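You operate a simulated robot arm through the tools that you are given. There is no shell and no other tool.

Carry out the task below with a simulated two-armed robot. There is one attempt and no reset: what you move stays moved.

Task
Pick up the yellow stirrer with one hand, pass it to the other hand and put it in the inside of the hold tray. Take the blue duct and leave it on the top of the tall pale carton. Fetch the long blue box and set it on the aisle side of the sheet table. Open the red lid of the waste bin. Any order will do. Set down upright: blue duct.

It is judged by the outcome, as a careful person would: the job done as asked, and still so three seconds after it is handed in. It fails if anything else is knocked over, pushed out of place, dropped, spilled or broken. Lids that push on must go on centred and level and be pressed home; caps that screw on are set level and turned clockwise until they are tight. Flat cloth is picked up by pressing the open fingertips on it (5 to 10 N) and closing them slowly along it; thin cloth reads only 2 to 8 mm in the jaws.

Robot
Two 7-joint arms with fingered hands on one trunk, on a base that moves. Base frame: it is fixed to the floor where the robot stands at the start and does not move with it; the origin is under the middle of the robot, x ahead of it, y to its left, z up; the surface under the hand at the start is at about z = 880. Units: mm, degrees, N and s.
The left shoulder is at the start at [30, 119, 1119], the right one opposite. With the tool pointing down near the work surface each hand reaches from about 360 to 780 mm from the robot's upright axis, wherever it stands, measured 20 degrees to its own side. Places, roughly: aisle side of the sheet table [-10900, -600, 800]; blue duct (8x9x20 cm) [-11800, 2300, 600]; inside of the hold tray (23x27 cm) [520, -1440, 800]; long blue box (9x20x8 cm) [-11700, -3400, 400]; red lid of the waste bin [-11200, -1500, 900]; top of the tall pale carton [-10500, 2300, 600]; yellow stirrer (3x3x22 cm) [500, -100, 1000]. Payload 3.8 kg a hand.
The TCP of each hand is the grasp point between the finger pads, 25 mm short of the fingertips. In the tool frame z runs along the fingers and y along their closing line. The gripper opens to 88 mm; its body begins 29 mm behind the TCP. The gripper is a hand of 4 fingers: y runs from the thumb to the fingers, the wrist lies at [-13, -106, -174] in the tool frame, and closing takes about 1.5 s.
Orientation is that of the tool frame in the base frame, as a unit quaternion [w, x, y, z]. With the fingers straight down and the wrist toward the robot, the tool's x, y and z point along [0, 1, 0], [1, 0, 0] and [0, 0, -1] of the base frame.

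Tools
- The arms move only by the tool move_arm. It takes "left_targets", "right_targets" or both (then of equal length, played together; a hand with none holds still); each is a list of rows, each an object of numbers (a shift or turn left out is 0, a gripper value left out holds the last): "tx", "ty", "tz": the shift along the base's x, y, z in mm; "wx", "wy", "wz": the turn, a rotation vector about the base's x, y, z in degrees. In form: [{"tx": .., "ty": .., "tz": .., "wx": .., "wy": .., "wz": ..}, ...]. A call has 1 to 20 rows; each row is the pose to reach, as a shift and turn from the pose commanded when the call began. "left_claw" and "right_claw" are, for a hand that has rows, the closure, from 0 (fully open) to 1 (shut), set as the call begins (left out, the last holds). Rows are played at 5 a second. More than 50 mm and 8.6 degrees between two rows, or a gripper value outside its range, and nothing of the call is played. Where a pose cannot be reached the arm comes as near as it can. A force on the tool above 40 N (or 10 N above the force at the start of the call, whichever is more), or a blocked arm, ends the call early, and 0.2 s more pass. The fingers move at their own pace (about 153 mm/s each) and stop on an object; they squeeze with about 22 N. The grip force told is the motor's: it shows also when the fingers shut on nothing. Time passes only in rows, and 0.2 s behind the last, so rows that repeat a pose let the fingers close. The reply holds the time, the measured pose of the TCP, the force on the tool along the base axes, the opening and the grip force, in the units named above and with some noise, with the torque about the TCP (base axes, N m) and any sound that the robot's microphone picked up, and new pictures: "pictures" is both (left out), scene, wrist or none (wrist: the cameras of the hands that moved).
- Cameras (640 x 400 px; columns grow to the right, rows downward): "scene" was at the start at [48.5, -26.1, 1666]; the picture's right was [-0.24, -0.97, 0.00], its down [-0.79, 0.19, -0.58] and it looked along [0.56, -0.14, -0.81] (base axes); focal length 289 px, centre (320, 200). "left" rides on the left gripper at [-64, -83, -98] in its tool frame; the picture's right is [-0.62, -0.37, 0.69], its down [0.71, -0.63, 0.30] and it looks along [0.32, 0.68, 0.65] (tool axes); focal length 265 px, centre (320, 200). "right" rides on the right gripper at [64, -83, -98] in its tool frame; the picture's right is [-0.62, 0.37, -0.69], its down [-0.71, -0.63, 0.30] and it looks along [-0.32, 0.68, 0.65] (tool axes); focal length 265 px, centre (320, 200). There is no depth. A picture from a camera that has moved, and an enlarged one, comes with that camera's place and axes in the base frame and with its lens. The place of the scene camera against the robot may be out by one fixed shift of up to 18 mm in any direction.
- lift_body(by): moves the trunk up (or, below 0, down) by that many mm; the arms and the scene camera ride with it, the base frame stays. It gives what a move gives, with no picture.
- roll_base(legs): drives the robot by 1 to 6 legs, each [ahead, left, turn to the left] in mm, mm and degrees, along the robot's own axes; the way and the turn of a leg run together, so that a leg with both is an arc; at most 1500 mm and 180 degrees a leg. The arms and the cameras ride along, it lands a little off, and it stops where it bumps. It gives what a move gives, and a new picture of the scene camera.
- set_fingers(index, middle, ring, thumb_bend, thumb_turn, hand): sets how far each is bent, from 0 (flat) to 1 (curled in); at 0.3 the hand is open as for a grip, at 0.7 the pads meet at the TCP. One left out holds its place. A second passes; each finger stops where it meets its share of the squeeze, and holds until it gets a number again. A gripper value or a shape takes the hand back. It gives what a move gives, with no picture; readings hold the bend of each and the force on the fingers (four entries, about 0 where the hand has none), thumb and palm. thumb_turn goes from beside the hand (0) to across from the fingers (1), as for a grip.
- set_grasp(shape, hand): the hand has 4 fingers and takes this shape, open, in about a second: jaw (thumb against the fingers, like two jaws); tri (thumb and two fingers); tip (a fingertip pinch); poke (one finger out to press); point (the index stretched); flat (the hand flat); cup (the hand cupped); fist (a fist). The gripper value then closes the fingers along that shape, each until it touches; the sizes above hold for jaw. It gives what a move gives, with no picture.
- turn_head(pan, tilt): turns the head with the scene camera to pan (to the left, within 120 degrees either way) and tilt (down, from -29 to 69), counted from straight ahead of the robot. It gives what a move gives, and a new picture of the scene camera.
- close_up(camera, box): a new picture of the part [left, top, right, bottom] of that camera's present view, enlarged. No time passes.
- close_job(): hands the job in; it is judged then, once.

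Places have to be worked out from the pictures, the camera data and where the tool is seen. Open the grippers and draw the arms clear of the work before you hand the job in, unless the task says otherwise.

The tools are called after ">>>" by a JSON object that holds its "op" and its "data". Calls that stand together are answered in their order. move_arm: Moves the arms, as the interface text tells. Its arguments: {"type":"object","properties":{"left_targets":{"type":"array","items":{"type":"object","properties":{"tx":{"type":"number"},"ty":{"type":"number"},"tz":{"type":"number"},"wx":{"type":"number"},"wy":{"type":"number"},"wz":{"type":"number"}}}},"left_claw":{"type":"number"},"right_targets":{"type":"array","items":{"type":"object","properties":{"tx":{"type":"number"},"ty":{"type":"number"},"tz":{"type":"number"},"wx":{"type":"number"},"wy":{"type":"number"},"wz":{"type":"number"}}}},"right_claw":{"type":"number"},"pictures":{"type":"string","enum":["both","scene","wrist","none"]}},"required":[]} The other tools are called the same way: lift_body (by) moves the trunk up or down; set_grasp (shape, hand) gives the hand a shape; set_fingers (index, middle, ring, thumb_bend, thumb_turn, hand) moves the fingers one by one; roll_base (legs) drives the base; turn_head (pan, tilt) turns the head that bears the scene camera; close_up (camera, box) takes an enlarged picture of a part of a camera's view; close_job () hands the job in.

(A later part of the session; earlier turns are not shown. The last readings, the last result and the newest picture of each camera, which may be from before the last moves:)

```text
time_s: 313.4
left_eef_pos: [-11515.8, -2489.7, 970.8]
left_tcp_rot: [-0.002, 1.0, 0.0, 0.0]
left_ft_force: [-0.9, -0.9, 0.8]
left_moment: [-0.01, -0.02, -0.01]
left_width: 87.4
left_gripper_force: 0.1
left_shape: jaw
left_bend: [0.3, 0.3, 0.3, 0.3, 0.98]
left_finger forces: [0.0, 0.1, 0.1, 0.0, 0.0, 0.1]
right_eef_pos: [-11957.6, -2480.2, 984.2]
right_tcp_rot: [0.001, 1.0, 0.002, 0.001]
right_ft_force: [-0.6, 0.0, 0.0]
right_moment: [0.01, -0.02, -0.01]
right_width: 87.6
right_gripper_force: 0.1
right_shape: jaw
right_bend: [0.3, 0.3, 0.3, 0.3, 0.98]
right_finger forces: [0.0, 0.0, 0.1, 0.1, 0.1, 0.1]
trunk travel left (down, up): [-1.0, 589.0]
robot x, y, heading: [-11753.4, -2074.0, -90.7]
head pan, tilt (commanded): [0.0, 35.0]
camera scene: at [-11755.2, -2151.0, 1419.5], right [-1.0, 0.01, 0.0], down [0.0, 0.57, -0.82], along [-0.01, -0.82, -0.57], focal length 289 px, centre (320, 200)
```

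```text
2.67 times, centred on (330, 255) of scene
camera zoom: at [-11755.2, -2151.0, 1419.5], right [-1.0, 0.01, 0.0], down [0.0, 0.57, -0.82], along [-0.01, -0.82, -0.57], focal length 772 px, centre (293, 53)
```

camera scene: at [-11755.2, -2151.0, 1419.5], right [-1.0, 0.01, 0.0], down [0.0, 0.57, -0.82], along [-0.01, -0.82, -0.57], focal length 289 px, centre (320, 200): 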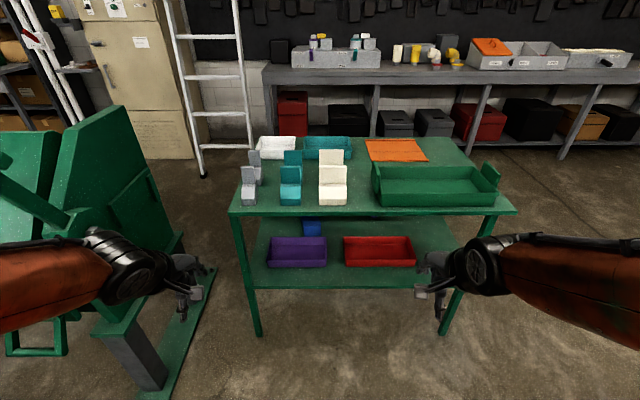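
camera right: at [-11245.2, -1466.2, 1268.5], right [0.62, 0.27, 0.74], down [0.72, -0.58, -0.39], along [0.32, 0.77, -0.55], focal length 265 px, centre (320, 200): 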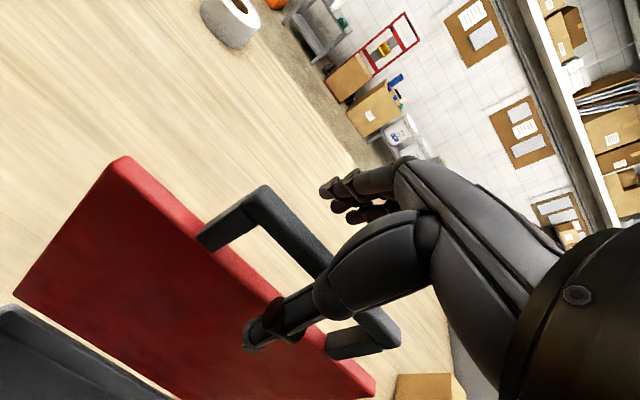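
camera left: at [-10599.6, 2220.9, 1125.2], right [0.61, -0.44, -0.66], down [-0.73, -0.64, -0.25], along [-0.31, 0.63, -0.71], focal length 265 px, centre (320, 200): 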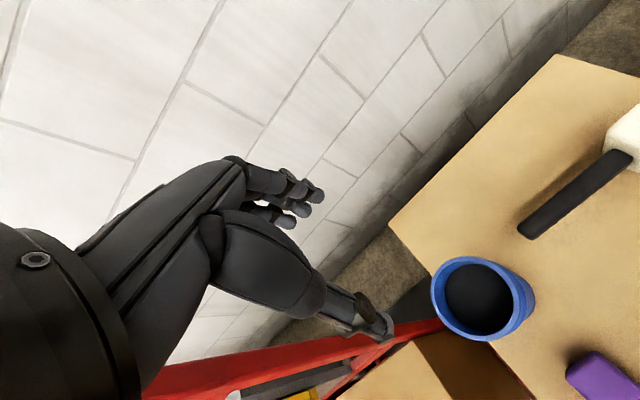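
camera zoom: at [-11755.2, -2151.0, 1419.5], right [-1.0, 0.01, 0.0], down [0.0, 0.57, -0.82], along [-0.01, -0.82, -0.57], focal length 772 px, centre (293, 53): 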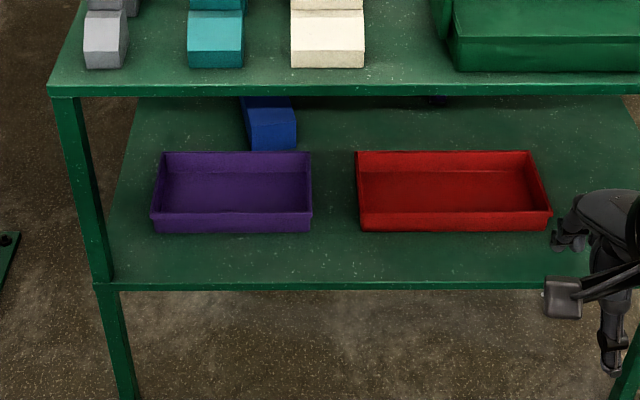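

I can see the blue box on the lower shelf (z ≈ 377): it lies along y with its front end at y ≈ -3310, so its back end (≈ -3510) is only 100 mm from the cart's rear edge. I'll approach from behind the cart. I raise the trunk and drive around its right end.

>>> {"op": "lift_body", "data": {"by": 270}}

>>> {"op": "roll_base", "data": {"legs": [[0, -1270, 0], [1000, 0, 0]]}}

>>> {"op": "turn_head", "data": {"pan": 20, "tilt": 30}}

```text
time_s: 316.2
left_eef_pos: [-11515.1, -2488.8, 1241.4]
left_tcp_rot: [-0.002, 1.0, 0.0, 0.0]
left_ft_force: [-0.2, -0.5, 0.2]
left_moment: [-0.03, -0.01, -0.01]
left_width: 87.6
left_gripper_force: 0.0
left_shape: jaw
left_bend: [0.3, 0.3, 0.3, 0.3, 0.98]
left_finger forces: [0.1, 0.0, 0.1, 0.1, 0.0, 0.1]
right_eef_pos: [-11958.2, -2481.8, 1253.9]
right_tcp_rot: [0.0, 1.0, 0.002, 0.0]
right_ft_force: [-0.7, -0.2, 0.0]
right_moment: [0.02, -0.01, 0.02]
right_width: 87.8
right_gripper_force: 0.0
right_shape: jaw
right_bend: [0.3, 0.3, 0.3, 0.3, 0.98]
right_finger forces: [0.0, 0.0, 0.0, 0.0, 0.0, 0.0]
trunk travel left (down, up): [-271.0, 319.0]
robot x, y, heading: [-11753.1, -2074.6, -90.4]
head pan, tilt (commanded): [0.0, 35.0]
```

```text
time_s: 327.3
left_eef_pos: [-12764.0, -3492.4, 1240.0]
left_tcp_rot: [-0.002, 1.0, 0.002, 0.0]
left_ft_force: [-0.1, -0.4, 0.4]
left_moment: [-0.01, 0.0, -0.01]
left_width: 87.8
left_gripper_force: 0.0
left_shape: jaw
left_bend: [0.3, 0.3, 0.3, 0.3, 0.98]
left_finger forces: [0.0, 0.0, 0.1, 0.0, 0.0, 0.1]
right_eef_pos: [-13206.1, -3486.2, 1254.3]
right_tcp_rot: [0.001, 1.0, 0.005, 0.001]
right_ft_force: [-0.2, 0.0, -0.8]
right_moment: [-0.01, -0.01, -0.02]
right_width: 87.6
right_gripper_force: 0.0
right_shape: jaw
right_bend: [0.3, 0.3, 0.3, 0.3, 0.98]
right_finger forces: [0.0, 0.0, 0.1, 0.0, 0.0, 0.0]
trunk travel left (down, up): [-271.0, 319.0]
robot x, y, heading: [-13005.0, -3078.4, -90.3]
head pan, tilt (commanded): [0.0, 35.0]
camera scene: at [-13005.3, -3155.6, 1689.5], right [-1.0, 0.0, 0.0], down [0.0, 0.57, -0.82], along [0.0, -0.82, -0.57], focal length 289 px, centre (320, 200)
```

scene: 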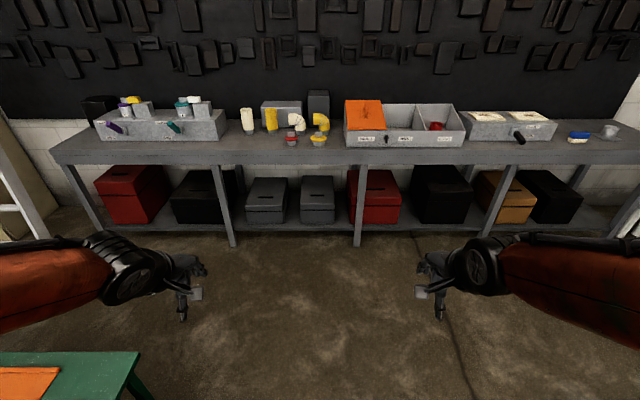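

```text
time_s: 328.1
left_eef_pos: [-12764.7, -3492.8, 1241.1]
left_tcp_rot: [-0.002, 1.0, 0.003, 0.0]
left_ft_force: [0.5, -0.2, 0.3]
left_moment: [-0.01, 0.01, -0.02]
left_width: 87.5
left_gripper_force: 0.0
left_shape: jaw
left_bend: [0.3, 0.3, 0.3, 0.3, 0.98]
left_finger forces: [0.1, 0.0, 0.0, 0.0, 0.0, 0.0]
right_eef_pos: [-13206.2, -3486.3, 1254.0]
right_tcp_rot: [0.001, 1.0, 0.005, -0.001]
right_ft_force: [0.7, -0.5, 0.0]
right_moment: [0.01, 0.01, 0.01]
right_width: 87.9
right_gripper_force: 0.0
right_shape: jaw
right_bend: [0.3, 0.3, 0.3, 0.3, 0.98]
right_finger forces: [0.0, 0.0, 0.0, 0.1, 0.0, 0.0]
trunk travel left (down, up): [-271.0, 319.0]
robot x, y, heading: [-12998.2, -3079.7, -90.0]
head pan, tilt (commanded): [20.0, 30.0]
camera scene: at [-12974.5, -3152.0, 1697.3], right [-0.94, -0.34, 0.0], down [-0.17, 0.47, -0.87], along [0.29, -0.81, -0.5], focal length 289 px, centre (320, 200)
```

scene: 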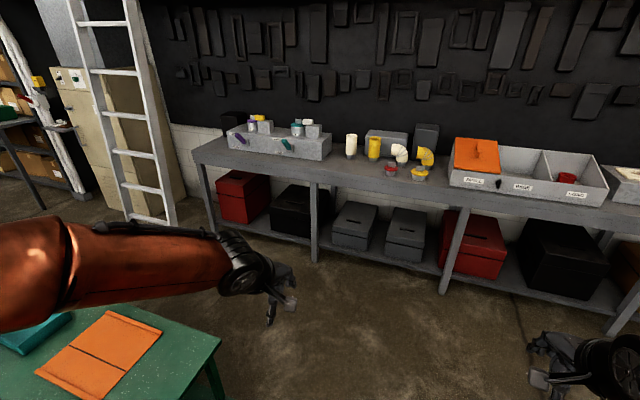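

The space behind the cart is clear (bench front at y ≈ -4925). I drive on, turn around to face +y and strafe behind the cart to x ≈ -11715.

>>> {"op": "roll_base", "data": {"legs": [[1080, 0, 0], [0, 0, 179], [0, -1285, 0]]}}

>>> {"op": "turn_head", "data": {"pan": 0, "tilt": 45}}

```text
time_s: 347.0
left_eef_pos: [-11936.6, -3769.2, 1241.6]
left_tcp_rot: [0.0, 0.006, 1.0, -0.002]
left_ft_force: [-0.4, 0.6, 0.4]
left_moment: [0.01, -0.02, 0.01]
left_width: 87.7
left_gripper_force: 0.1
left_shape: jaw
left_bend: [0.3, 0.3, 0.3, 0.3, 0.98]
left_finger forces: [0.0, 0.0, 0.0, 0.0, 0.0, 0.1]
right_eef_pos: [-11494.5, -3782.3, 1252.9]
right_tcp_rot: [0.0, 0.004, 1.0, 0.001]
right_ft_force: [0.0, -0.6, -0.5]
right_moment: [0.01, -0.06, 0.0]
right_width: 87.6
right_gripper_force: 0.0
right_shape: jaw
right_bend: [0.3, 0.3, 0.3, 0.3, 0.98]
right_finger forces: [0.0, 0.1, 0.1, 0.0, 0.0, 0.1]
trunk travel left (down, up): [-271.0, 319.0]
robot x, y, heading: [-11704.0, -4189.1, 89.1]
head pan, tilt (commanded): [20.0, 30.0]
camera scene: at [-11736.6, -4130.8, 1697.3], right [0.95, 0.33, 0.0], down [0.16, -0.47, -0.87], along [-0.28, 0.82, -0.5], focal length 289 px, centre (320, 200)
```

scene: 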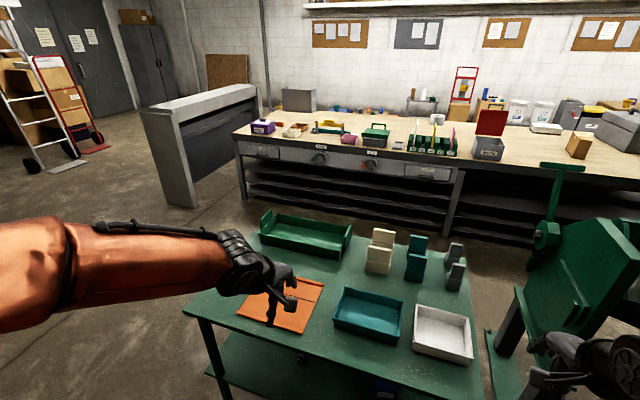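

```text
time_s: 347.9
left_eef_pos: [-11936.6, -3769.6, 1240.7]
left_tcp_rot: [0.0, 0.006, 1.0, -0.002]
left_ft_force: [-1.0, -0.1, -0.5]
left_moment: [0.02, 0.02, -0.02]
left_width: 87.8
left_gripper_force: 0.1
left_shape: jaw
left_bend: [0.3, 0.3, 0.3, 0.3, 0.98]
left_finger forces: [0.1, 0.1, 0.0, 0.0, 0.0, 0.1]
right_eef_pos: [-11494.4, -3782.3, 1254.5]
right_tcp_rot: [0.0, 0.003, 1.0, 0.001]
right_ft_force: [0.7, -1.2, -0.3]
right_moment: [-0.03, 0.01, 0.01]
right_width: 87.6
right_gripper_force: 0.0
right_shape: jaw
right_bend: [0.3, 0.3, 0.3, 0.3, 0.98]
right_finger forces: [0.1, 0.0, 0.0, 0.0, 0.1, 0.0]
trunk travel left (down, up): [-271.0, 319.0]
robot x, y, heading: [-11701.7, -4185.8, 89.2]
head pan, tilt (commanded): [0.0, 45.0]
camera scene: at [-11706.3, -4135.0, 1674.7], right [1.0, -0.02, 0.0], down [-0.01, -0.71, -0.71], along [0.01, 0.71, -0.71], focal length 289 px, centre (320, 200)
```

scene: 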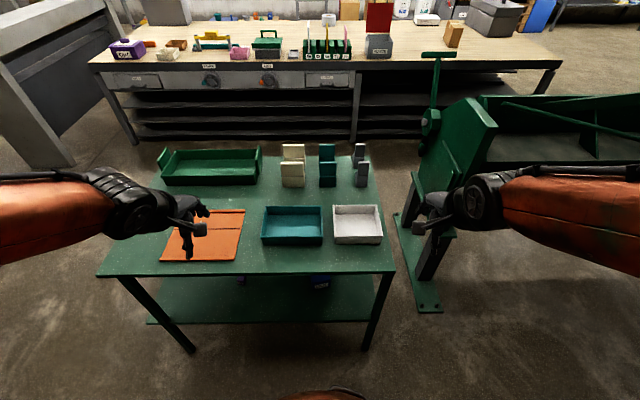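

I'm behind the cart and see the blue box's end under the top shelf. I lower the trunk and zoom in on it.

>>> {"op": "lift_body", "data": {"by": -270}}

>>> {"op": "turn_head", "data": {"pan": 0, "tilt": 45}}

>>> {"op": "close_up", "data": {"camera": "scene", "box": [200, 200, 440, 350]}}

```text
time_s: 350.6
left_eef_pos: [-11937.2, -3770.2, 971.8]
left_tcp_rot: [0.0, 0.006, 1.0, -0.002]
left_ft_force: [0.3, 0.5, -0.1]
left_moment: [0.0, -0.01, -0.01]
left_width: 87.8
left_gripper_force: 0.1
left_shape: jaw
left_bend: [0.3, 0.3, 0.3, 0.3, 0.98]
left_finger forces: [0.0, 0.1, 0.1, 0.1, 0.0, 0.0]
right_eef_pos: [-11494.3, -3782.2, 984.4]
right_tcp_rot: [0.0, 0.003, 1.0, 0.001]
right_ft_force: [0.5, -0.8, -0.4]
right_moment: [0.03, 0.01, 0.04]
right_width: 87.6
right_gripper_force: 0.0
right_shape: jaw
right_bend: [0.3, 0.3, 0.3, 0.3, 0.98]
right_finger forces: [0.1, 0.1, 0.0, 0.1, 0.1, 0.0]
trunk travel left (down, up): [-1.0, 589.0]
robot x, y, heading: [-11705.4, -4187.5, 89.1]
head pan, tilt (commanded): [0.0, 45.0]
```

```text
time_s: 351.2
left_eef_pos: [-11935.8, -3769.5, 970.9]
left_tcp_rot: [0.001, 0.006, 1.0, -0.001]
left_ft_force: [-0.5, 0.5, -0.7]
left_moment: [-0.01, -0.04, 0.0]
left_width: 87.6
left_gripper_force: 0.1
left_shape: jaw
left_bend: [0.3, 0.3, 0.3, 0.3, 0.98]
left_finger forces: [0.0, 0.0, 0.0, 0.0, 0.0, 0.0]
right_eef_pos: [-11494.6, -3782.1, 984.0]
right_tcp_rot: [0.0, 0.004, 1.0, 0.001]
right_ft_force: [0.0, 0.2, 0.4]
right_moment: [0.02, -0.05, 0.02]
right_width: 87.7
right_gripper_force: 0.0
right_shape: jaw
right_bend: [0.3, 0.3, 0.3, 0.3, 0.98]
right_finger forces: [0.0, 0.0, 0.1, 0.0, 0.0, 0.1]
trunk travel left (down, up): [-1.0, 589.0]
robot x, y, heading: [-11704.2, -4188.6, 88.9]
head pan, tilt (commanded): [0.0, 45.0]
camera scene: at [-11706.0, -4135.1, 1404.7], right [1.0, -0.02, 0.0], down [-0.01, -0.71, -0.71], along [0.01, 0.71, -0.71], focal length 289 px, centre (320, 200)
```

scene: 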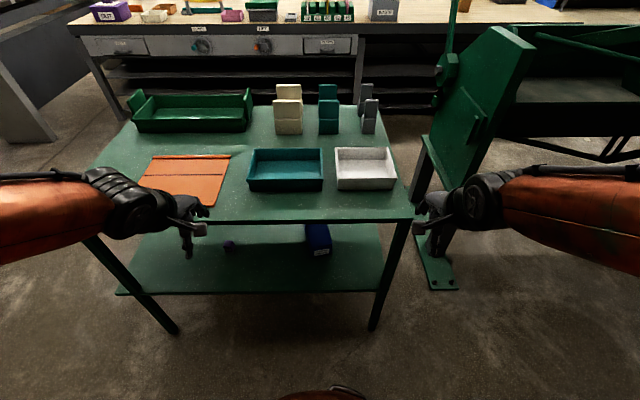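

```text
2.67 times, centred on (320, 275) of scene
camera zoom: at [-11706.0, -4135.1, 1404.7], right [1.0, -0.02, 0.0], down [-0.01, -0.71, -0.71], along [0.01, 0.71, -0.71], focal length 772 px, centre (320, 0)
```

zoom: 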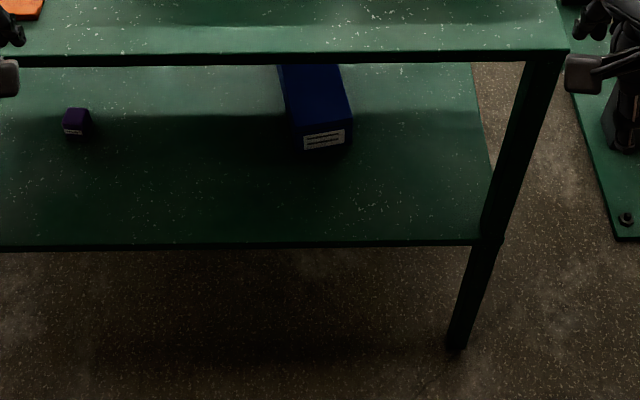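

I zoom further on the blue box's end for dimensions and yaw.

>>> {"op": "close_up", "data": {"camera": "scene", "box": [285, 210, 355, 270]}}

```text
6.67 times, centred on (320, 240) of scene
camera zoom: at [-11706.0, -4135.1, 1404.7], right [1.0, -0.02, 0.0], down [-0.01, -0.71, -0.71], along [0.01, 0.71, -0.71], focal length 1930 px, centre (320, -67)
```

zoom: 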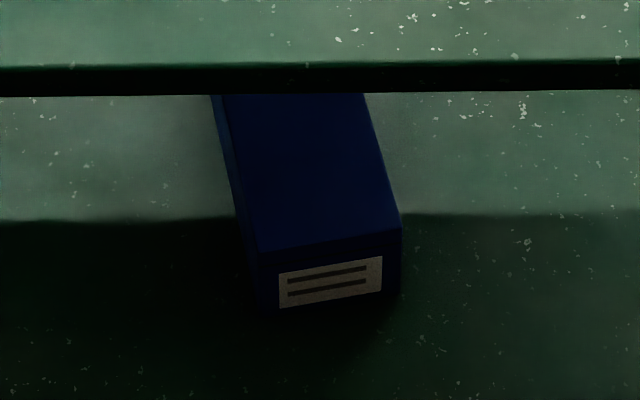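

Box: near end centre ≈ (-11701, -3439), 87 mm wide, top ≈ z 450, yawed about 8°. I'll take it with the left hand pitched 45° (fingers forward-down), closing across its width. First I shift the base 80 mm right and yaw the left hand by -90° at a staging point behind the cart.

>>> {"op": "roll_base", "data": {"legs": [[0, -80, 0]]}}

>>> {"op": "move_arm", "data": {"left_targets": [{"wz": -8, "tx": 11, "ty": -3, "tz": -18}, {"wz": -16, "tx": 22, "ty": -6, "tz": -36}, {"wz": -24, "tx": 33, "ty": -8, "tz": -54}, {"wz": -32, "tx": 45, "ty": -10, "tz": -72}, {"wz": -40, "tx": 57, "ty": -13, "tz": -92}, {"wz": -48, "tx": 69, "ty": -15, "tz": -112}, {"wz": -56, "tx": 81, "ty": -18, "tz": -132}, {"wz": -64, "tx": 93, "ty": -20, "tz": -150}, {"wz": -72, "tx": 105, "ty": -23, "tz": -170}, {"wz": -80, "tx": 118, "ty": -25, "tz": -190}, {"wz": -86, "tx": 130, "ty": -28, "tz": -210}, {"wz": -90, "tx": 139, "ty": -30, "tz": -221}, {"wz": -90, "tx": 139, "ty": -30, "tz": -221}], "left_claw": 0, "pictures": "scene"}}

```text
time_s: 352.3
left_eef_pos: [-11854.1, -3769.9, 970.9]
left_tcp_rot: [-0.001, 0.007, 1.0, -0.002]
left_ft_force: [0.0, 0.5, 0.0]
left_moment: [0.02, 0.03, 0.0]
left_width: 87.7
left_gripper_force: 0.0
left_shape: jaw
left_bend: [0.3, 0.3, 0.3, 0.3, 0.98]
left_finger forces: [0.0, 0.0, 0.0, 0.0, 0.1, 0.1]
right_eef_pos: [-11412.1, -3784.3, 983.1]
right_tcp_rot: [-0.001, 0.004, 1.0, 0.0]
right_ft_force: [0.2, 0.6, 0.0]
right_moment: [-0.04, 0.03, -0.01]
right_width: 87.4
right_gripper_force: 0.1
right_shape: jaw
right_bend: [0.3, 0.3, 0.3, 0.3, 0.98]
right_finger forces: [0.0, 0.0, 0.0, 0.0, 0.0, 0.1]
trunk travel left (down, up): [-1.0, 589.0]
robot x, y, heading: [-11626.3, -4187.9, 89.1]
head pan, tilt (commanded): [0.0, 45.0]
camera scene: at [-11624.1, -4136.5, 1404.7], right [1.0, -0.02, 0.0], down [-0.01, -0.71, -0.71], along [0.01, 0.71, -0.71], focal length 289 px, centre (320, 200)
```

scene: 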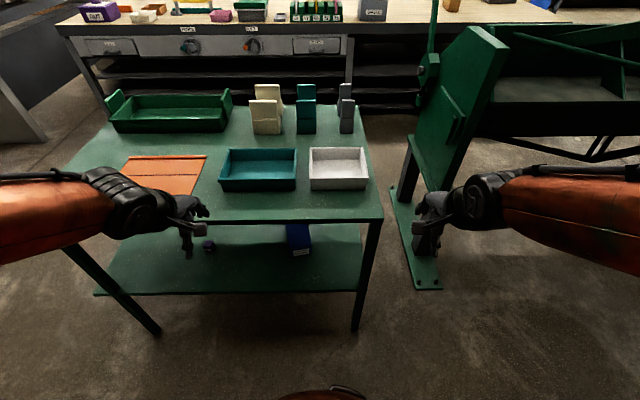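

```text
time_s: 355.1
left_eef_pos: [-11717.1, -3800.6, 749.5]
left_tcp_rot: [-0.002, 0.712, 0.702, -0.001]
left_ft_force: [0.7, -0.3, 0.0]
left_moment: [-0.02, 0.0, 0.01]
left_width: 87.6
left_gripper_force: 0.1
left_shape: jaw
left_bend: [0.3, 0.3, 0.3, 0.3, 0.98]
left_finger forces: [0.1, 0.1, 0.0, 0.0, 0.0, 0.1]
right_eef_pos: [-11413.4, -3784.1, 983.3]
right_tcp_rot: [-0.001, 0.005, 1.0, 0.001]
right_ft_force: [0.9, 0.4, -0.6]
right_moment: [0.02, 0.01, 0.02]
right_width: 87.7
right_gripper_force: 0.0
right_shape: jaw
right_bend: [0.3, 0.3, 0.3, 0.3, 0.98]
right_finger forces: [0.1, 0.0, 0.1, 0.1, 0.0, 0.0]
trunk travel left (down, up): [-1.0, 589.0]
robot x, y, heading: [-11621.6, -4191.7, 89.0]
head pan, tilt (commanded): [0.0, 45.0]
camera scene: at [-11625.8, -4136.5, 1404.7], right [1.0, -0.02, 0.0], down [-0.01, -0.71, -0.71], along [0.01, 0.71, -0.71], focal length 289 px, centre (320, 200)
```

scene: 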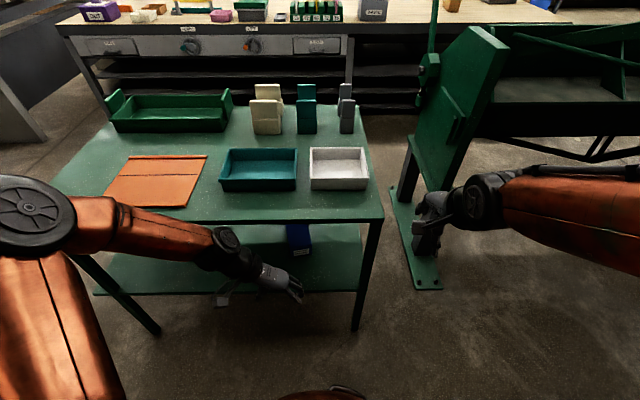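

The elbow-up forearm leaves little room under the top shelf, so I'll grip the box's near end with the hand pitched 30° and slide it out over the rear edge first, then grip it from above outside. I move the base 60 mm forward and pitch the hand.

>>> {"op": "roll_base", "data": {"legs": [[60, 0, 0.9]]}}

>>> {"op": "move_arm", "data": {"left_targets": [{"wx": 7.5, "ty": 5, "tz": -22}, {"wx": 15, "ty": 10, "tz": -45}, {"wx": 22.5, "ty": 15, "tz": -68}, {"wx": 30, "ty": 20, "tz": -91}, {"wx": 37.5, "ty": 25, "tz": -114}, {"wx": 45, "ty": 30, "tz": -137}, {"wx": 52.5, "ty": 35, "tz": -160}, {"wx": 60, "ty": 40, "tz": -183}, {"wx": 60, "ty": 40, "tz": -190}], "left_claw": 0}}

```text
time_s: 356.0
left_eef_pos: [-11722.5, -3742.9, 749.7]
left_tcp_rot: [0.0, 0.706, 0.708, -0.002]
left_ft_force: [0.6, -0.2, -0.2]
left_moment: [-0.01, 0.04, 0.04]
left_width: 87.6
left_gripper_force: 0.2
left_shape: jaw
left_bend: [0.3, 0.3, 0.3, 0.3, 0.98]
left_finger forces: [0.0, 0.0, 0.0, 0.0, 0.0, 0.0]
right_eef_pos: [-11420.7, -3719.5, 983.8]
right_tcp_rot: [0.0, -0.004, 1.0, 0.0]
right_ft_force: [0.3, -0.2, 0.5]
right_moment: [-0.03, -0.01, 0.01]
right_width: 87.8
right_gripper_force: 0.1
right_shape: jaw
right_bend: [0.3, 0.3, 0.3, 0.3, 0.98]
right_finger forces: [0.0, 0.0, 0.0, 0.0, 0.1, 0.0]
trunk travel left (down, up): [-1.0, 589.0]
robot x, y, heading: [-11623.1, -4132.8, 89.9]
head pan, tilt (commanded): [0.0, 45.0]
camera scene: at [-11626.3, -4074.8, 1404.6], right [1.0, 0.0, 0.0], down [0.0, -0.71, -0.71], along [0.0, 0.71, -0.71], focal length 289 px, centre (320, 200)
```

scene: 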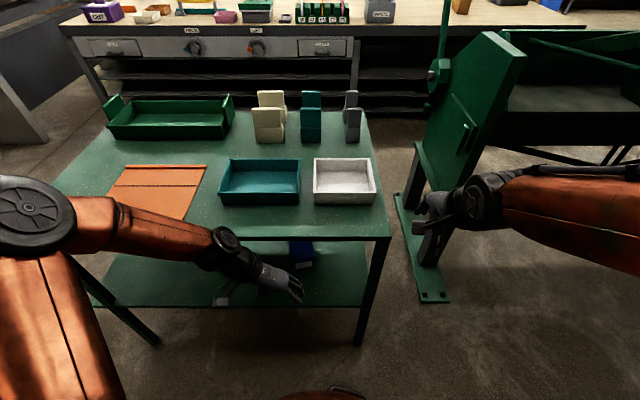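

```text
time_s: 358.0
left_eef_pos: [-11724.6, -3702.0, 561.8]
left_tcp_rot: [-0.354, 0.611, 0.614, 0.354]
left_ft_force: [-1.0, 0.5, -0.8]
left_moment: [0.02, -0.01, -0.01]
left_width: 87.8
left_gripper_force: 0.1
left_shape: jaw
left_bend: [0.3, 0.3, 0.3, 0.3, 0.98]
left_finger forces: [0.0, 0.0, 0.1, 0.0, 0.0, 0.0]
right_eef_pos: [-11420.6, -3720.5, 983.1]
right_tcp_rot: [0.0, -0.005, 1.0, 0.0]
right_ft_force: [-0.3, -0.7, -0.4]
right_moment: [0.0, 0.06, -0.02]
right_width: 87.9
right_gripper_force: 0.0
right_shape: jaw
right_bend: [0.3, 0.3, 0.3, 0.3, 0.98]
right_finger forces: [0.1, 0.1, 0.1, 0.0, 0.1, 0.0]
trunk travel left (down, up): [-1.0, 589.0]
robot x, y, heading: [-11623.6, -4128.9, 89.8]
head pan, tilt (commanded): [0.0, 45.0]
camera scene: at [-11626.2, -4076.4, 1404.7], right [1.0, 0.0, 0.0], down [0.0, -0.71, -0.71], along [0.0, 0.71, -0.71], focal length 289 px, centre (320, 200)
camera left: at [-11807.1, -3820.8, 555.5], right [-0.37, 0.29, -0.88], down [-0.63, 0.62, 0.47], along [0.68, 0.73, -0.04], focal length 265 px, centre (320, 200)
```

scene: 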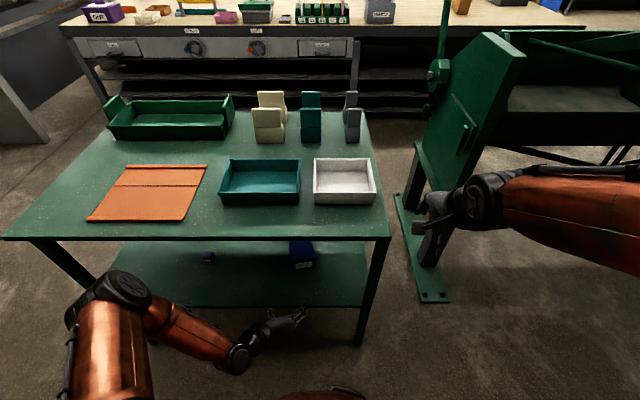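
left: 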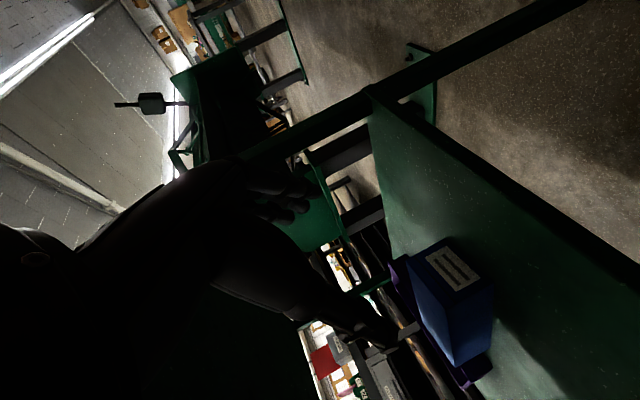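

The left wrist camera now sees the box's end face. I zoom in.

>>> {"op": "close_up", "data": {"camera": "left", "box": [340, 210, 540, 400]}}

>>> {"op": "close_up", "data": {"camera": "scene", "box": [240, 220, 360, 340]}}

```text
2.11 times, centred on (440, 305) of left
camera zoom: at [-11807.1, -3820.8, 555.5], right [-0.37, 0.29, -0.88], down [-0.63, 0.62, 0.47], along [0.68, 0.73, -0.04], focal length 559 px, centre (67, -21)
```

zoom: 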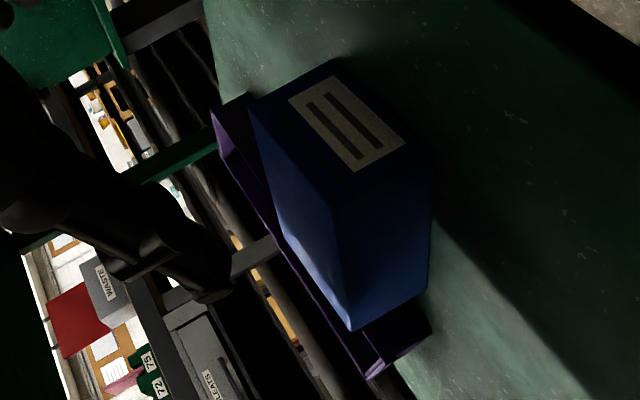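

```text
3.33 times, centred on (300, 280) of scene
camera zoom: at [-11626.2, -4076.4, 1404.7], right [1.0, 0.0, 0.0], down [0.0, -0.71, -0.71], along [0.0, 0.71, -0.71], focal length 965 px, centre (387, -67)
```

zoom: 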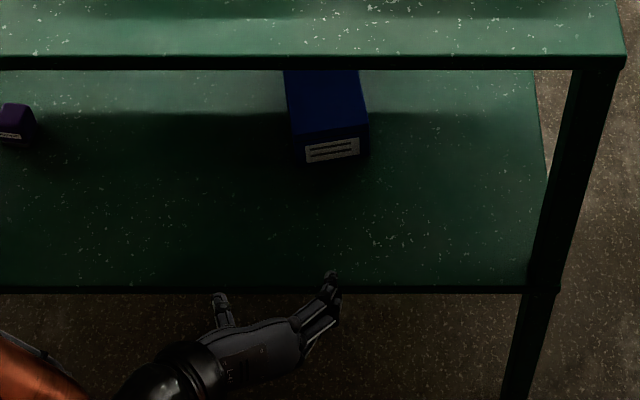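

The box's near end is around x ≈ -11690, y ≈ -3440 with ~8–10° yaw. I yaw the hand +8°, then open the fingers wider than the box.

>>> {"op": "move_arm", "data": {"left_targets": [{"wz": 4, "tx": 10}, {"wz": 8, "tx": 20}, {"wz": 8, "tx": 35, "tz": -20}, {"wz": 8, "tx": 45, "tz": -40}, {"wz": 8, "tx": 45, "tz": -60}, {"wz": 8, "tx": 45, "tz": -80}, {"wz": 8, "tx": 45, "tz": -95}], "pictures": "none"}}

>>> {"op": "set_fingers", "data": {"hand": "left", "index": 0.17, "middle": 0.17, "ring": 0.17, "thumb_bend": 0.17, "thumb_turn": 1.0}}

>>> {"op": "move_arm", "data": {"left_targets": [{"ty": 35}, {"ty": 70}, {"ty": 105}, {"ty": 140}, {"ty": 155}]}}

```text
time_s: 359.6
left_eef_pos: [-11678.7, -3703.0, 462.8]
left_tcp_rot: [-0.378, 0.566, 0.654, 0.329]
left_ft_force: [0.2, -0.8, -0.3]
left_moment: [0.0, -0.02, 0.02]
left_width: 87.7
left_gripper_force: 0.0
left_shape: jaw
left_bend: [0.3, 0.3, 0.3, 0.3, 0.98]
left_finger forces: [0.0, 0.0, 0.0, 0.0, 0.1, 0.0]
right_eef_pos: [-11418.7, -3721.8, 982.4]
right_tcp_rot: [0.0, -0.004, 1.0, 0.001]
right_ft_force: [0.5, 0.2, -0.6]
right_moment: [-0.02, 0.02, -0.02]
right_width: 87.6
right_gripper_force: 0.0
right_shape: jaw
right_bend: [0.3, 0.3, 0.3, 0.3, 0.98]
right_finger forces: [0.1, 0.1, 0.0, 0.0, 0.0, 0.0]
trunk travel left (down, up): [-1.0, 589.0]
robot x, y, heading: [-11623.0, -4129.1, 89.6]
head pan, tilt (commanded): [0.0, 45.0]
```

```text
time_s: 360.6
left_eef_pos: [-11679.3, -3703.2, 464.8]
left_tcp_rot: [-0.379, 0.566, 0.655, 0.327]
left_ft_force: [-0.6, 0.7, 0.5]
left_moment: [0.0, 0.04, 0.0]
left_width: 108.7
left_gripper_force: 0.0
left_shape: fingers
left_bend: [0.17, 0.17, 0.17, 0.17, 0.97]
left_finger forces: [0.0, 0.0, 0.0, 0.1, 0.0, 0.1]
right_eef_pos: [-11420.0, -3721.6, 983.0]
right_tcp_rot: [0.0, -0.004, 1.0, 0.0]
right_ft_force: [0.3, -0.3, -0.6]
right_moment: [0.03, -0.04, 0.0]
right_width: 87.8
right_gripper_force: 0.1
right_shape: jaw
right_bend: [0.3, 0.3, 0.3, 0.3, 0.98]
right_finger forces: [0.1, 0.1, 0.0, 0.1, 0.0, 0.1]
trunk travel left (down, up): [-1.0, 589.0]
robot x, y, heading: [-11623.2, -4127.6, 90.1]
head pan, tilt (commanded): [0.0, 45.0]
```

```text
time_s: 361.8
left_eef_pos: [-11678.9, -3548.7, 465.0]
left_tcp_rot: [-0.378, 0.566, 0.655, 0.327]
left_ft_force: [0.3, 0.2, -0.5]
left_moment: [-0.02, 0.03, -0.01]
left_width: 108.7
left_gripper_force: 0.1
left_shape: fingers
left_bend: [0.17, 0.17, 0.17, 0.17, 0.97]
left_finger forces: [0.0, 0.0, 0.0, 0.1, 0.1, 0.0]
right_eef_pos: [-11419.2, -3720.8, 983.8]
right_tcp_rot: [0.0, -0.004, 1.0, 0.0]
right_ft_force: [-0.7, 0.3, 0.0]
right_moment: [-0.02, 0.0, 0.03]
right_width: 87.6
right_gripper_force: 0.0
right_shape: jaw
right_bend: [0.3, 0.3, 0.3, 0.3, 0.98]
right_finger forces: [0.0, 0.1, 0.0, 0.1, 0.0, 0.0]
trunk travel left (down, up): [-1.0, 589.0]
robot x, y, heading: [-11623.7, -4126.0, 89.8]
head pan, tilt (commanded): [0.0, 45.0]
camera scene: at [-11626.1, -4076.3, 1404.7], right [1.0, 0.0, 0.0], down [0.0, -0.71, -0.71], along [0.0, 0.71, -0.71], focal length 289 px, centre (320, 200)
camera left: at [-11745.7, -3675.8, 458.5], right [-0.4, 0.23, -0.88], down [-0.71, 0.52, 0.47], along [0.57, 0.82, -0.05], focal length 265 px, centre (320, 200)
```

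scene: 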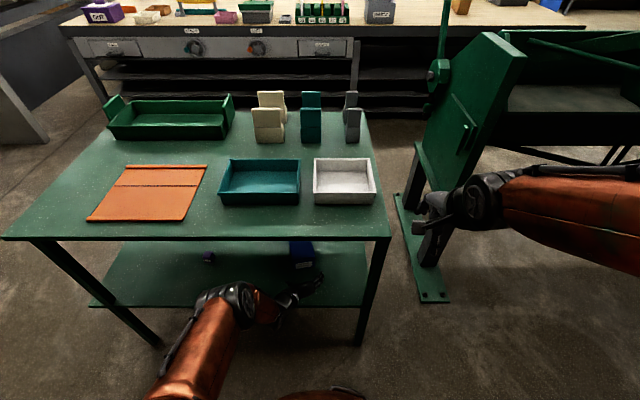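
left: 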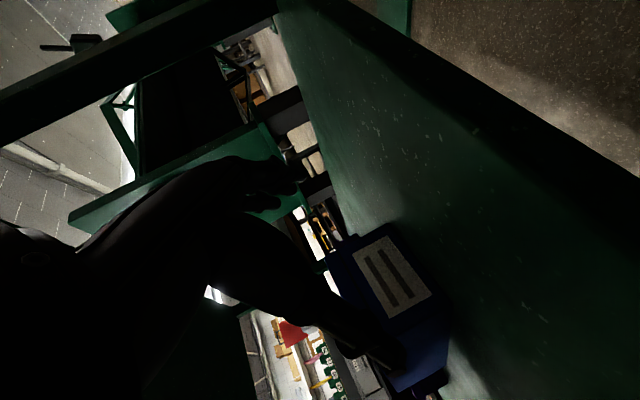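

I zoom in on both views to judge the alignment of fingers and box.

>>> {"op": "close_up", "data": {"camera": "scene", "box": [240, 230, 360, 330]}}

>>> {"op": "close_up", "data": {"camera": "left", "box": [240, 200, 480, 400]}}

```text
4.00 times, centred on (300, 280) of scene
camera zoom: at [-11626.1, -4076.3, 1404.7], right [1.0, 0.0, 0.0], down [0.0, -0.71, -0.71], along [0.0, 0.71, -0.71], focal length 1158 px, centre (400, -120)
```

zoom: 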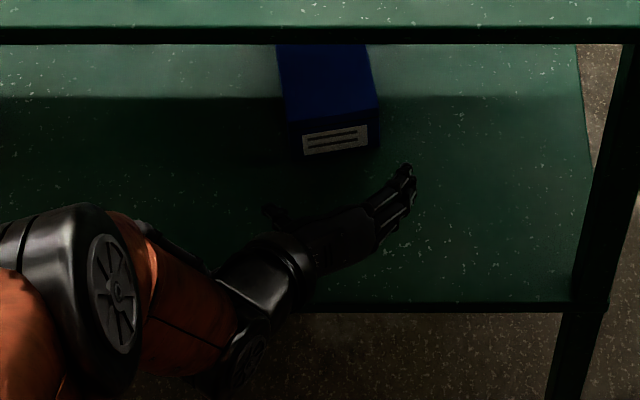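

```text
2.00 times, centred on (360, 300) of left
camera zoom: at [-11745.7, -3675.8, 458.5], right [-0.4, 0.23, -0.88], down [-0.71, 0.52, 0.47], along [0.57, 0.82, -0.05], focal length 531 px, centre (240, 0)
```

zoom: 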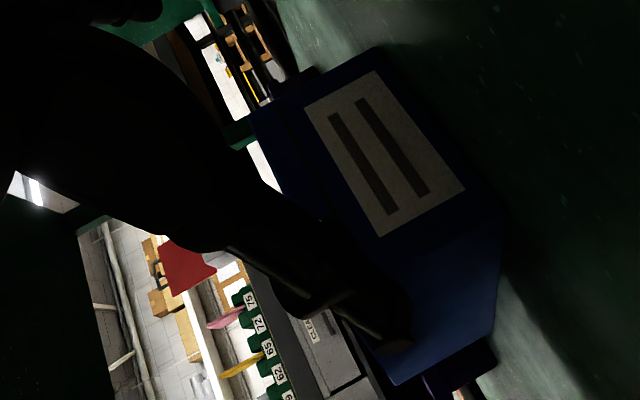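

The hand is laterally centred on the box (within ~7 mm). I move forward and slightly down so the fingers straddle the near end, TCP about 20 mm inside.

>>> {"op": "move_arm", "data": {"left_targets": [{"ty": 15, "tz": -12, "tx": -2}, {"ty": 35, "tz": -24, "tx": -4}, {"ty": 60, "tz": -28, "tx": -6}, {"ty": 85, "tz": -28, "tx": -8}, {"ty": 105, "tz": -28, "tx": -9}, {"ty": 122, "tz": -28, "tx": -10}, {"ty": 122, "tz": -28, "tx": -10}]}}

>>> {"op": "close_up", "data": {"camera": "scene", "box": [240, 230, 360, 330]}}

```text
time_s: 363.4
left_eef_pos: [-11666.8, -3488.7, 479.0]
left_tcp_rot: [-0.378, 0.568, 0.654, 0.327]
left_ft_force: [-0.1, -0.4, 0.1]
left_moment: [0.0, -0.03, -0.01]
left_width: 108.5
left_gripper_force: 0.0
left_shape: fingers
left_bend: [0.17, 0.17, 0.17, 0.17, 0.96]
left_finger forces: [0.0, 0.0, 0.0, 0.0, 0.0, 0.0]
left hand out of reach, approached as far as the arm can: row 2, 3, 4, 5, 6, 7
right_eef_pos: [-11420.9, -3719.7, 983.4]
right_tcp_rot: [0.0, -0.004, 1.0, 0.002]
right_ft_force: [-0.2, 0.4, 0.2]
right_moment: [-0.01, -0.02, -0.01]
right_width: 87.8
right_gripper_force: 0.1
right_shape: jaw
right_bend: [0.3, 0.3, 0.3, 0.3, 0.98]
right_finger forces: [0.1, 0.1, 0.0, 0.0, 0.0, 0.0]
trunk travel left (down, up): [-1.0, 589.0]
robot x, y, heading: [-11624.2, -4129.9, 89.9]
head pan, tilt (commanded): [0.0, 45.0]
camera scene: at [-11626.7, -4076.5, 1404.7], right [1.0, 0.0, 0.0], down [0.0, -0.71, -0.71], along [0.0, 0.71, -0.71], focal length 289 px, centre (320, 200)
camera left: at [-11733.9, -3616.8, 472.5], right [-0.41, 0.23, -0.88], down [-0.71, 0.52, 0.47], along [0.57, 0.82, -0.05], focal length 265 px, centre (320, 200)
```

scene: 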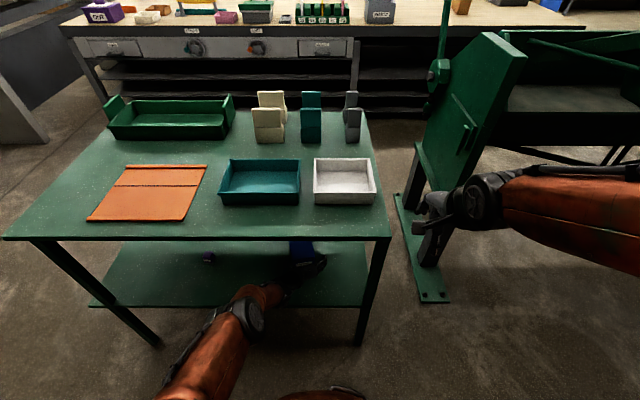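
left: 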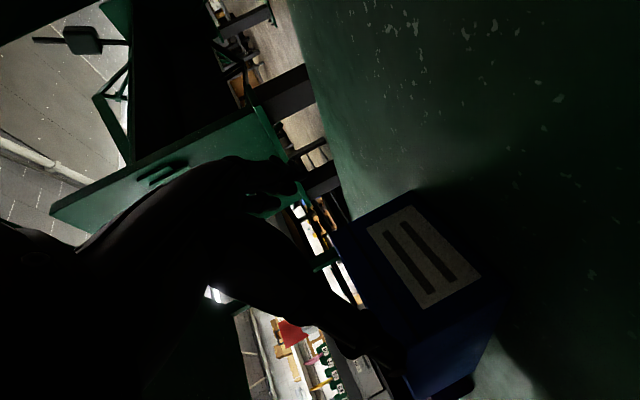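

```text
4.00 times, centred on (300, 280) of scene
camera zoom: at [-11626.7, -4076.5, 1404.7], right [1.0, 0.0, 0.0], down [0.0, -0.71, -0.71], along [0.0, 0.71, -0.71], focal length 1158 px, centre (400, -120)
```

zoom: 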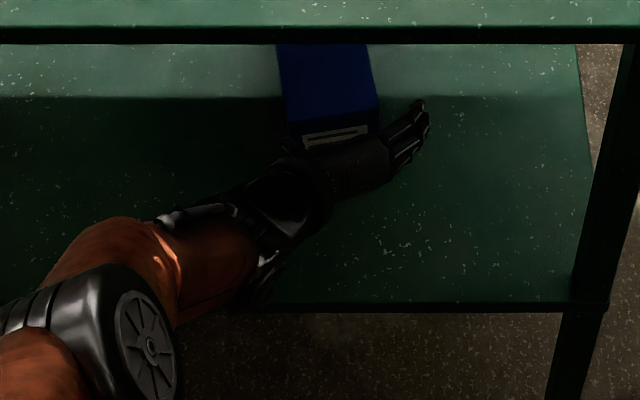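

The arm is at its limit here; lower/farther isn't reachable from this base position. I pull the hand back a bit and test how low it can go nearer to me.

>>> {"op": "move_arm", "data": {"left_targets": [{"ty": -40}, {"ty": -80}, {"ty": -100}, {"ty": -100}], "pictures": "none"}}

```text
time_s: 364.4
left_eef_pos: [-11669.6, -3586.1, 480.7]
left_tcp_rot: [-0.379, 0.566, 0.654, 0.328]
left_ft_force: [-0.5, -0.6, -0.6]
left_moment: [0.01, -0.02, -0.04]
left_width: 109.1
left_gripper_force: 0.1
left_shape: fingers
left_bend: [0.17, 0.17, 0.17, 0.17, 0.96]
left_finger forces: [0.0, 0.0, 0.0, 0.0, 0.0, 0.0]
right_eef_pos: [-11420.0, -3720.0, 984.0]
right_tcp_rot: [0.0, -0.004, 1.0, 0.0]
right_ft_force: [0.0, -0.4, 0.4]
right_moment: [0.02, 0.0, 0.02]
right_width: 87.7
right_gripper_force: 0.0
right_shape: jaw
right_bend: [0.3, 0.3, 0.3, 0.3, 0.98]
right_finger forces: [0.1, 0.1, 0.1, 0.0, 0.1, 0.0]
trunk travel left (down, up): [-1.0, 589.0]
robot x, y, heading: [-11623.6, -4129.5, 89.9]
head pan, tilt (commanded): [0.0, 45.0]
```

>>> {"op": "move_arm", "data": {"left_targets": [{"tz": -15}, {"tz": -30}, {"tz": -45}, {"tz": -45}], "pictures": "none"}}

```text
time_s: 365.4
left_eef_pos: [-11671.2, -3585.8, 435.2]
left_tcp_rot: [-0.379, 0.566, 0.655, 0.327]
left_ft_force: [0.1, -0.5, -0.3]
left_moment: [-0.03, 0.0, -0.02]
left_width: 109.2
left_gripper_force: 0.0
left_shape: fingers
left_bend: [0.17, 0.17, 0.17, 0.17, 0.96]
left_finger forces: [0.0, 0.1, 0.1, 0.0, 0.0, 0.1]
right_eef_pos: [-11420.5, -3720.8, 983.9]
right_tcp_rot: [0.0, -0.005, 1.0, 0.001]
right_ft_force: [0.0, -0.3, 0.1]
right_moment: [-0.02, 0.03, 0.01]
right_width: 87.9
right_gripper_force: 0.1
right_shape: jaw
right_bend: [0.3, 0.3, 0.3, 0.3, 0.98]
right_finger forces: [0.1, 0.1, 0.1, 0.0, 0.0, 0.0]
trunk travel left (down, up): [-1.0, 589.0]
robot x, y, heading: [-11623.2, -4129.6, 89.9]
head pan, tilt (commanded): [0.0, 45.0]
```

At this nearer spot z 435 is reachable. I shift 15 mm left to centre on the box, verify in the image, and then roll the base forward to insert the hand.

>>> {"op": "move_arm", "data": {"left_targets": [{"tx": -8}, {"tx": -15}, {"tx": -15}], "pictures": "none"}}

>>> {"op": "close_up", "data": {"camera": "scene", "box": [240, 230, 360, 330]}}

>>> {"op": "close_up", "data": {"camera": "left", "box": [240, 200, 480, 400]}}

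```text
time_s: 366.2
left_eef_pos: [-11685.2, -3585.7, 437.3]
left_tcp_rot: [-0.378, 0.566, 0.655, 0.327]
left_ft_force: [-0.3, -0.3, -1.1]
left_moment: [0.02, -0.01, -0.04]
left_width: 108.7
left_gripper_force: 0.0
left_shape: fingers
left_bend: [0.17, 0.17, 0.17, 0.17, 0.96]
left_finger forces: [0.1, 0.0, 0.0, 0.0, 0.0, 0.0]
right_eef_pos: [-11419.2, -3720.1, 983.0]
right_tcp_rot: [0.0, -0.004, 1.0, 0.001]
right_ft_force: [0.4, -0.1, 0.7]
right_moment: [-0.01, -0.02, 0.02]
right_width: 87.6
right_gripper_force: 0.1
right_shape: jaw
right_bend: [0.3, 0.3, 0.3, 0.3, 0.98]
right_finger forces: [0.1, 0.0, 0.0, 0.0, 0.1, 0.1]
trunk travel left (down, up): [-1.0, 589.0]
robot x, y, heading: [-11626.5, -4130.6, 89.9]
head pan, tilt (commanded): [0.0, 45.0]
```

```text
4.00 times, centred on (300, 280) of scene
camera zoom: at [-11626.2, -4076.4, 1404.7], right [1.0, 0.0, 0.0], down [0.0, -0.71, -0.71], along [0.0, 0.71, -0.71], focal length 1158 px, centre (400, -120)
```

zoom: 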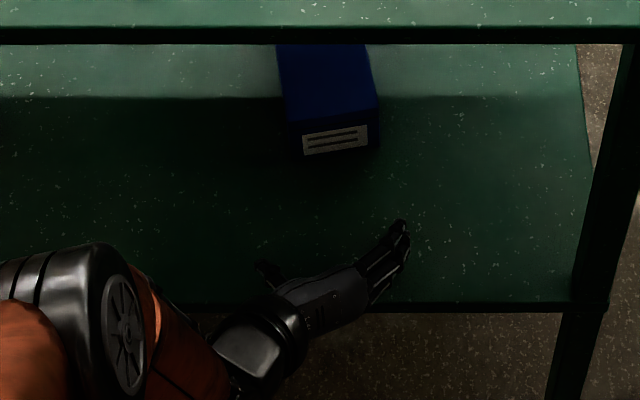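

```text
2.00 times, centred on (360, 300) of left
camera zoom: at [-11751.6, -3714.7, 429.7], right [-0.41, 0.23, -0.88], down [-0.71, 0.52, 0.47], along [0.57, 0.82, -0.05], focal length 531 px, centre (240, 0)
```

zoom: 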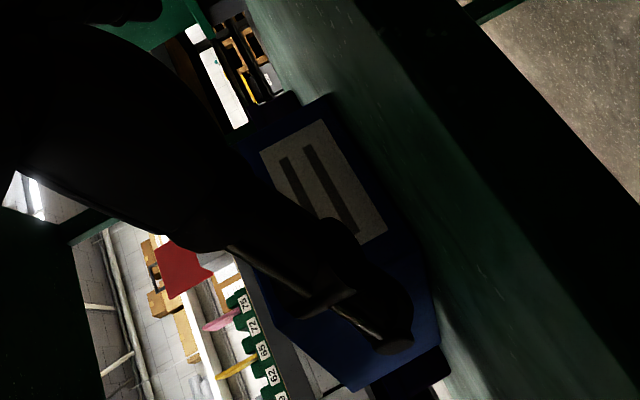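

Aligned within a few mm. I roll the base forward 140 mm to bring the hand around the box's near end.

>>> {"op": "roll_base", "data": {"legs": [[100, 0, 0]]}}

>>> {"op": "close_up", "data": {"camera": "scene", "box": [240, 230, 360, 330]}}

```text
time_s: 367.4
left_eef_pos: [-11684.6, -3485.7, 435.2]
left_tcp_rot: [-0.377, 0.567, 0.654, 0.328]
left_ft_force: [0.4, 0.0, -0.2]
left_moment: [0.01, -0.02, -0.01]
left_width: 108.7
left_gripper_force: 0.1
left_shape: fingers
left_bend: [0.17, 0.17, 0.17, 0.17, 0.96]
left_finger forces: [0.1, 0.0, 0.1, 0.0, 0.0, 0.0]
right_eef_pos: [-11419.7, -3619.4, 983.5]
right_tcp_rot: [0.0, -0.003, 1.0, 0.002]
right_ft_force: [-0.2, 0.7, -0.8]
right_moment: [-0.06, 0.0, 0.0]
right_width: 87.8
right_gripper_force: 0.1
right_shape: jaw
right_bend: [0.3, 0.3, 0.3, 0.3, 0.98]
right_finger forces: [0.0, 0.0, 0.0, 0.0, 0.0, 0.0]
trunk travel left (down, up): [-1.0, 589.0]
robot x, y, heading: [-11625.1, -4029.9, 89.9]
head pan, tilt (commanded): [0.0, 45.0]
camera scene: at [-11626.0, -3975.0, 1404.6], right [1.0, 0.0, 0.0], down [0.0, -0.71, -0.71], along [0.0, 0.71, -0.71], focal length 289 px, centre (320, 200)
```

scene: 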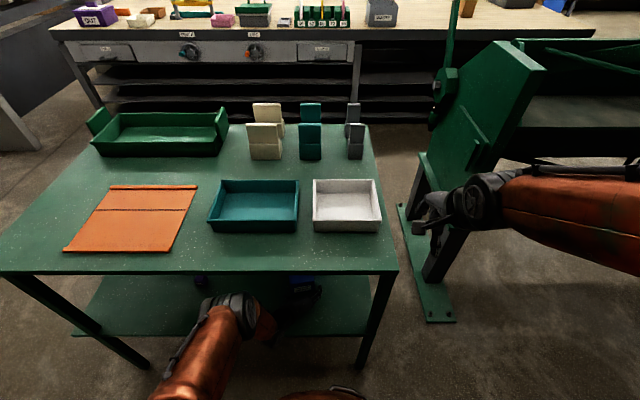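

```text
4.00 times, centred on (300, 280) of scene
camera zoom: at [-11626.0, -3975.0, 1404.6], right [1.0, 0.0, 0.0], down [0.0, -0.71, -0.71], along [0.0, 0.71, -0.71], focal length 1158 px, centre (400, -120)
```

zoom: 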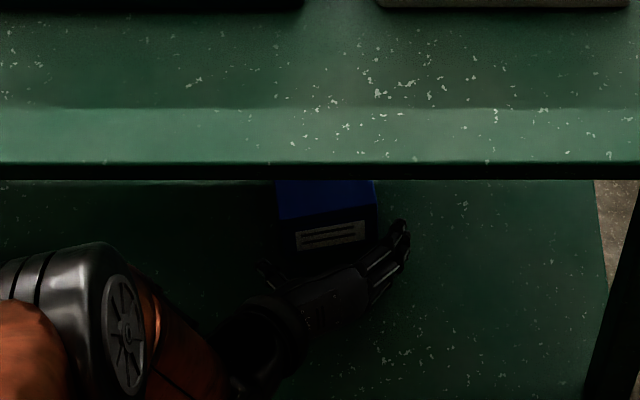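

The fingers are starting to straddle the box end. I roll 45 mm more.

>>> {"op": "roll_base", "data": {"legs": [[45, 0, 0]]}}

>>> {"op": "close_up", "data": {"camera": "scene", "box": [240, 240, 360, 340]}}

>>> {"op": "close_up", "data": {"camera": "left", "box": [200, 150, 520, 400]}}

```text
time_s: 368.3
left_eef_pos: [-11684.4, -3440.1, 435.8]
left_tcp_rot: [-0.378, 0.567, 0.655, 0.327]
left_ft_force: [0.0, -0.2, -0.7]
left_moment: [-0.03, -0.02, 0.0]
left_width: 109.3
left_gripper_force: 0.1
left_shape: fingers
left_bend: [0.17, 0.17, 0.17, 0.17, 0.96]
left_finger forces: [0.1, 0.0, 0.0, 0.0, 0.1, 0.0]
right_eef_pos: [-11419.1, -3574.8, 982.9]
right_tcp_rot: [0.0, -0.002, 1.0, 0.001]
right_ft_force: [-0.1, 0.1, -0.2]
right_moment: [-0.04, -0.01, 0.0]
right_width: 87.8
right_gripper_force: 0.1
right_shape: jaw
right_bend: [0.3, 0.3, 0.3, 0.3, 0.98]
right_finger forces: [0.0, 0.1, 0.0, 0.0, 0.0, 0.1]
trunk travel left (down, up): [-1.0, 589.0]
robot x, y, heading: [-11622.7, -3984.3, 89.9]
head pan, tilt (commanded): [0.0, 45.0]
camera scene: at [-11625.7, -3929.6, 1404.6], right [1.0, 0.0, 0.0], down [0.0, -0.71, -0.71], along [0.0, 0.71, -0.71], focal length 289 px, centre (320, 200)
```

scene: 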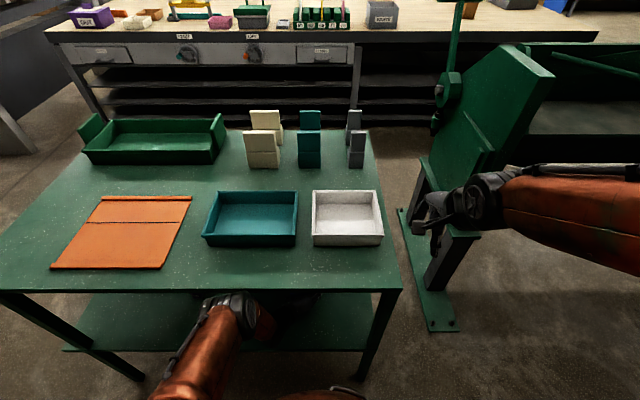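

```text
4.00 times, centred on (300, 290) of scene
camera zoom: at [-11625.7, -3929.6, 1404.6], right [1.0, 0.0, 0.0], down [0.0, -0.71, -0.71], along [0.0, 0.71, -0.71], focal length 1158 px, centre (400, -160)
```

zoom: 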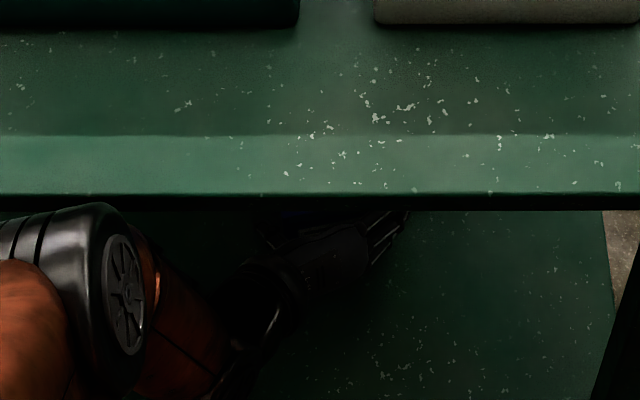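

```text
1.60 times, centred on (360, 275) of left
camera zoom: at [-11750.3, -3568.6, 429.3], right [-0.41, 0.23, -0.88], down [-0.71, 0.53, 0.47], along [0.57, 0.82, -0.05], focal length 425 px, centre (256, 80)
```

zoom: 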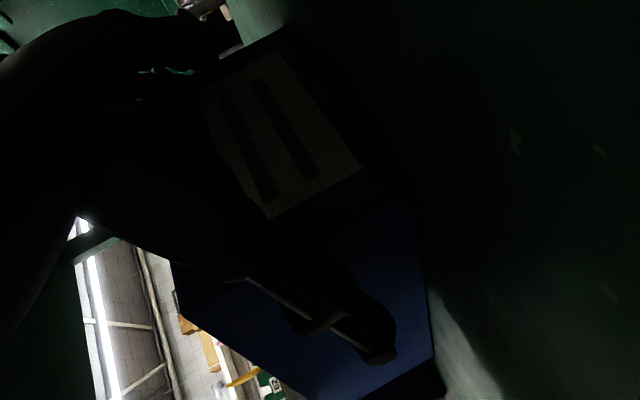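

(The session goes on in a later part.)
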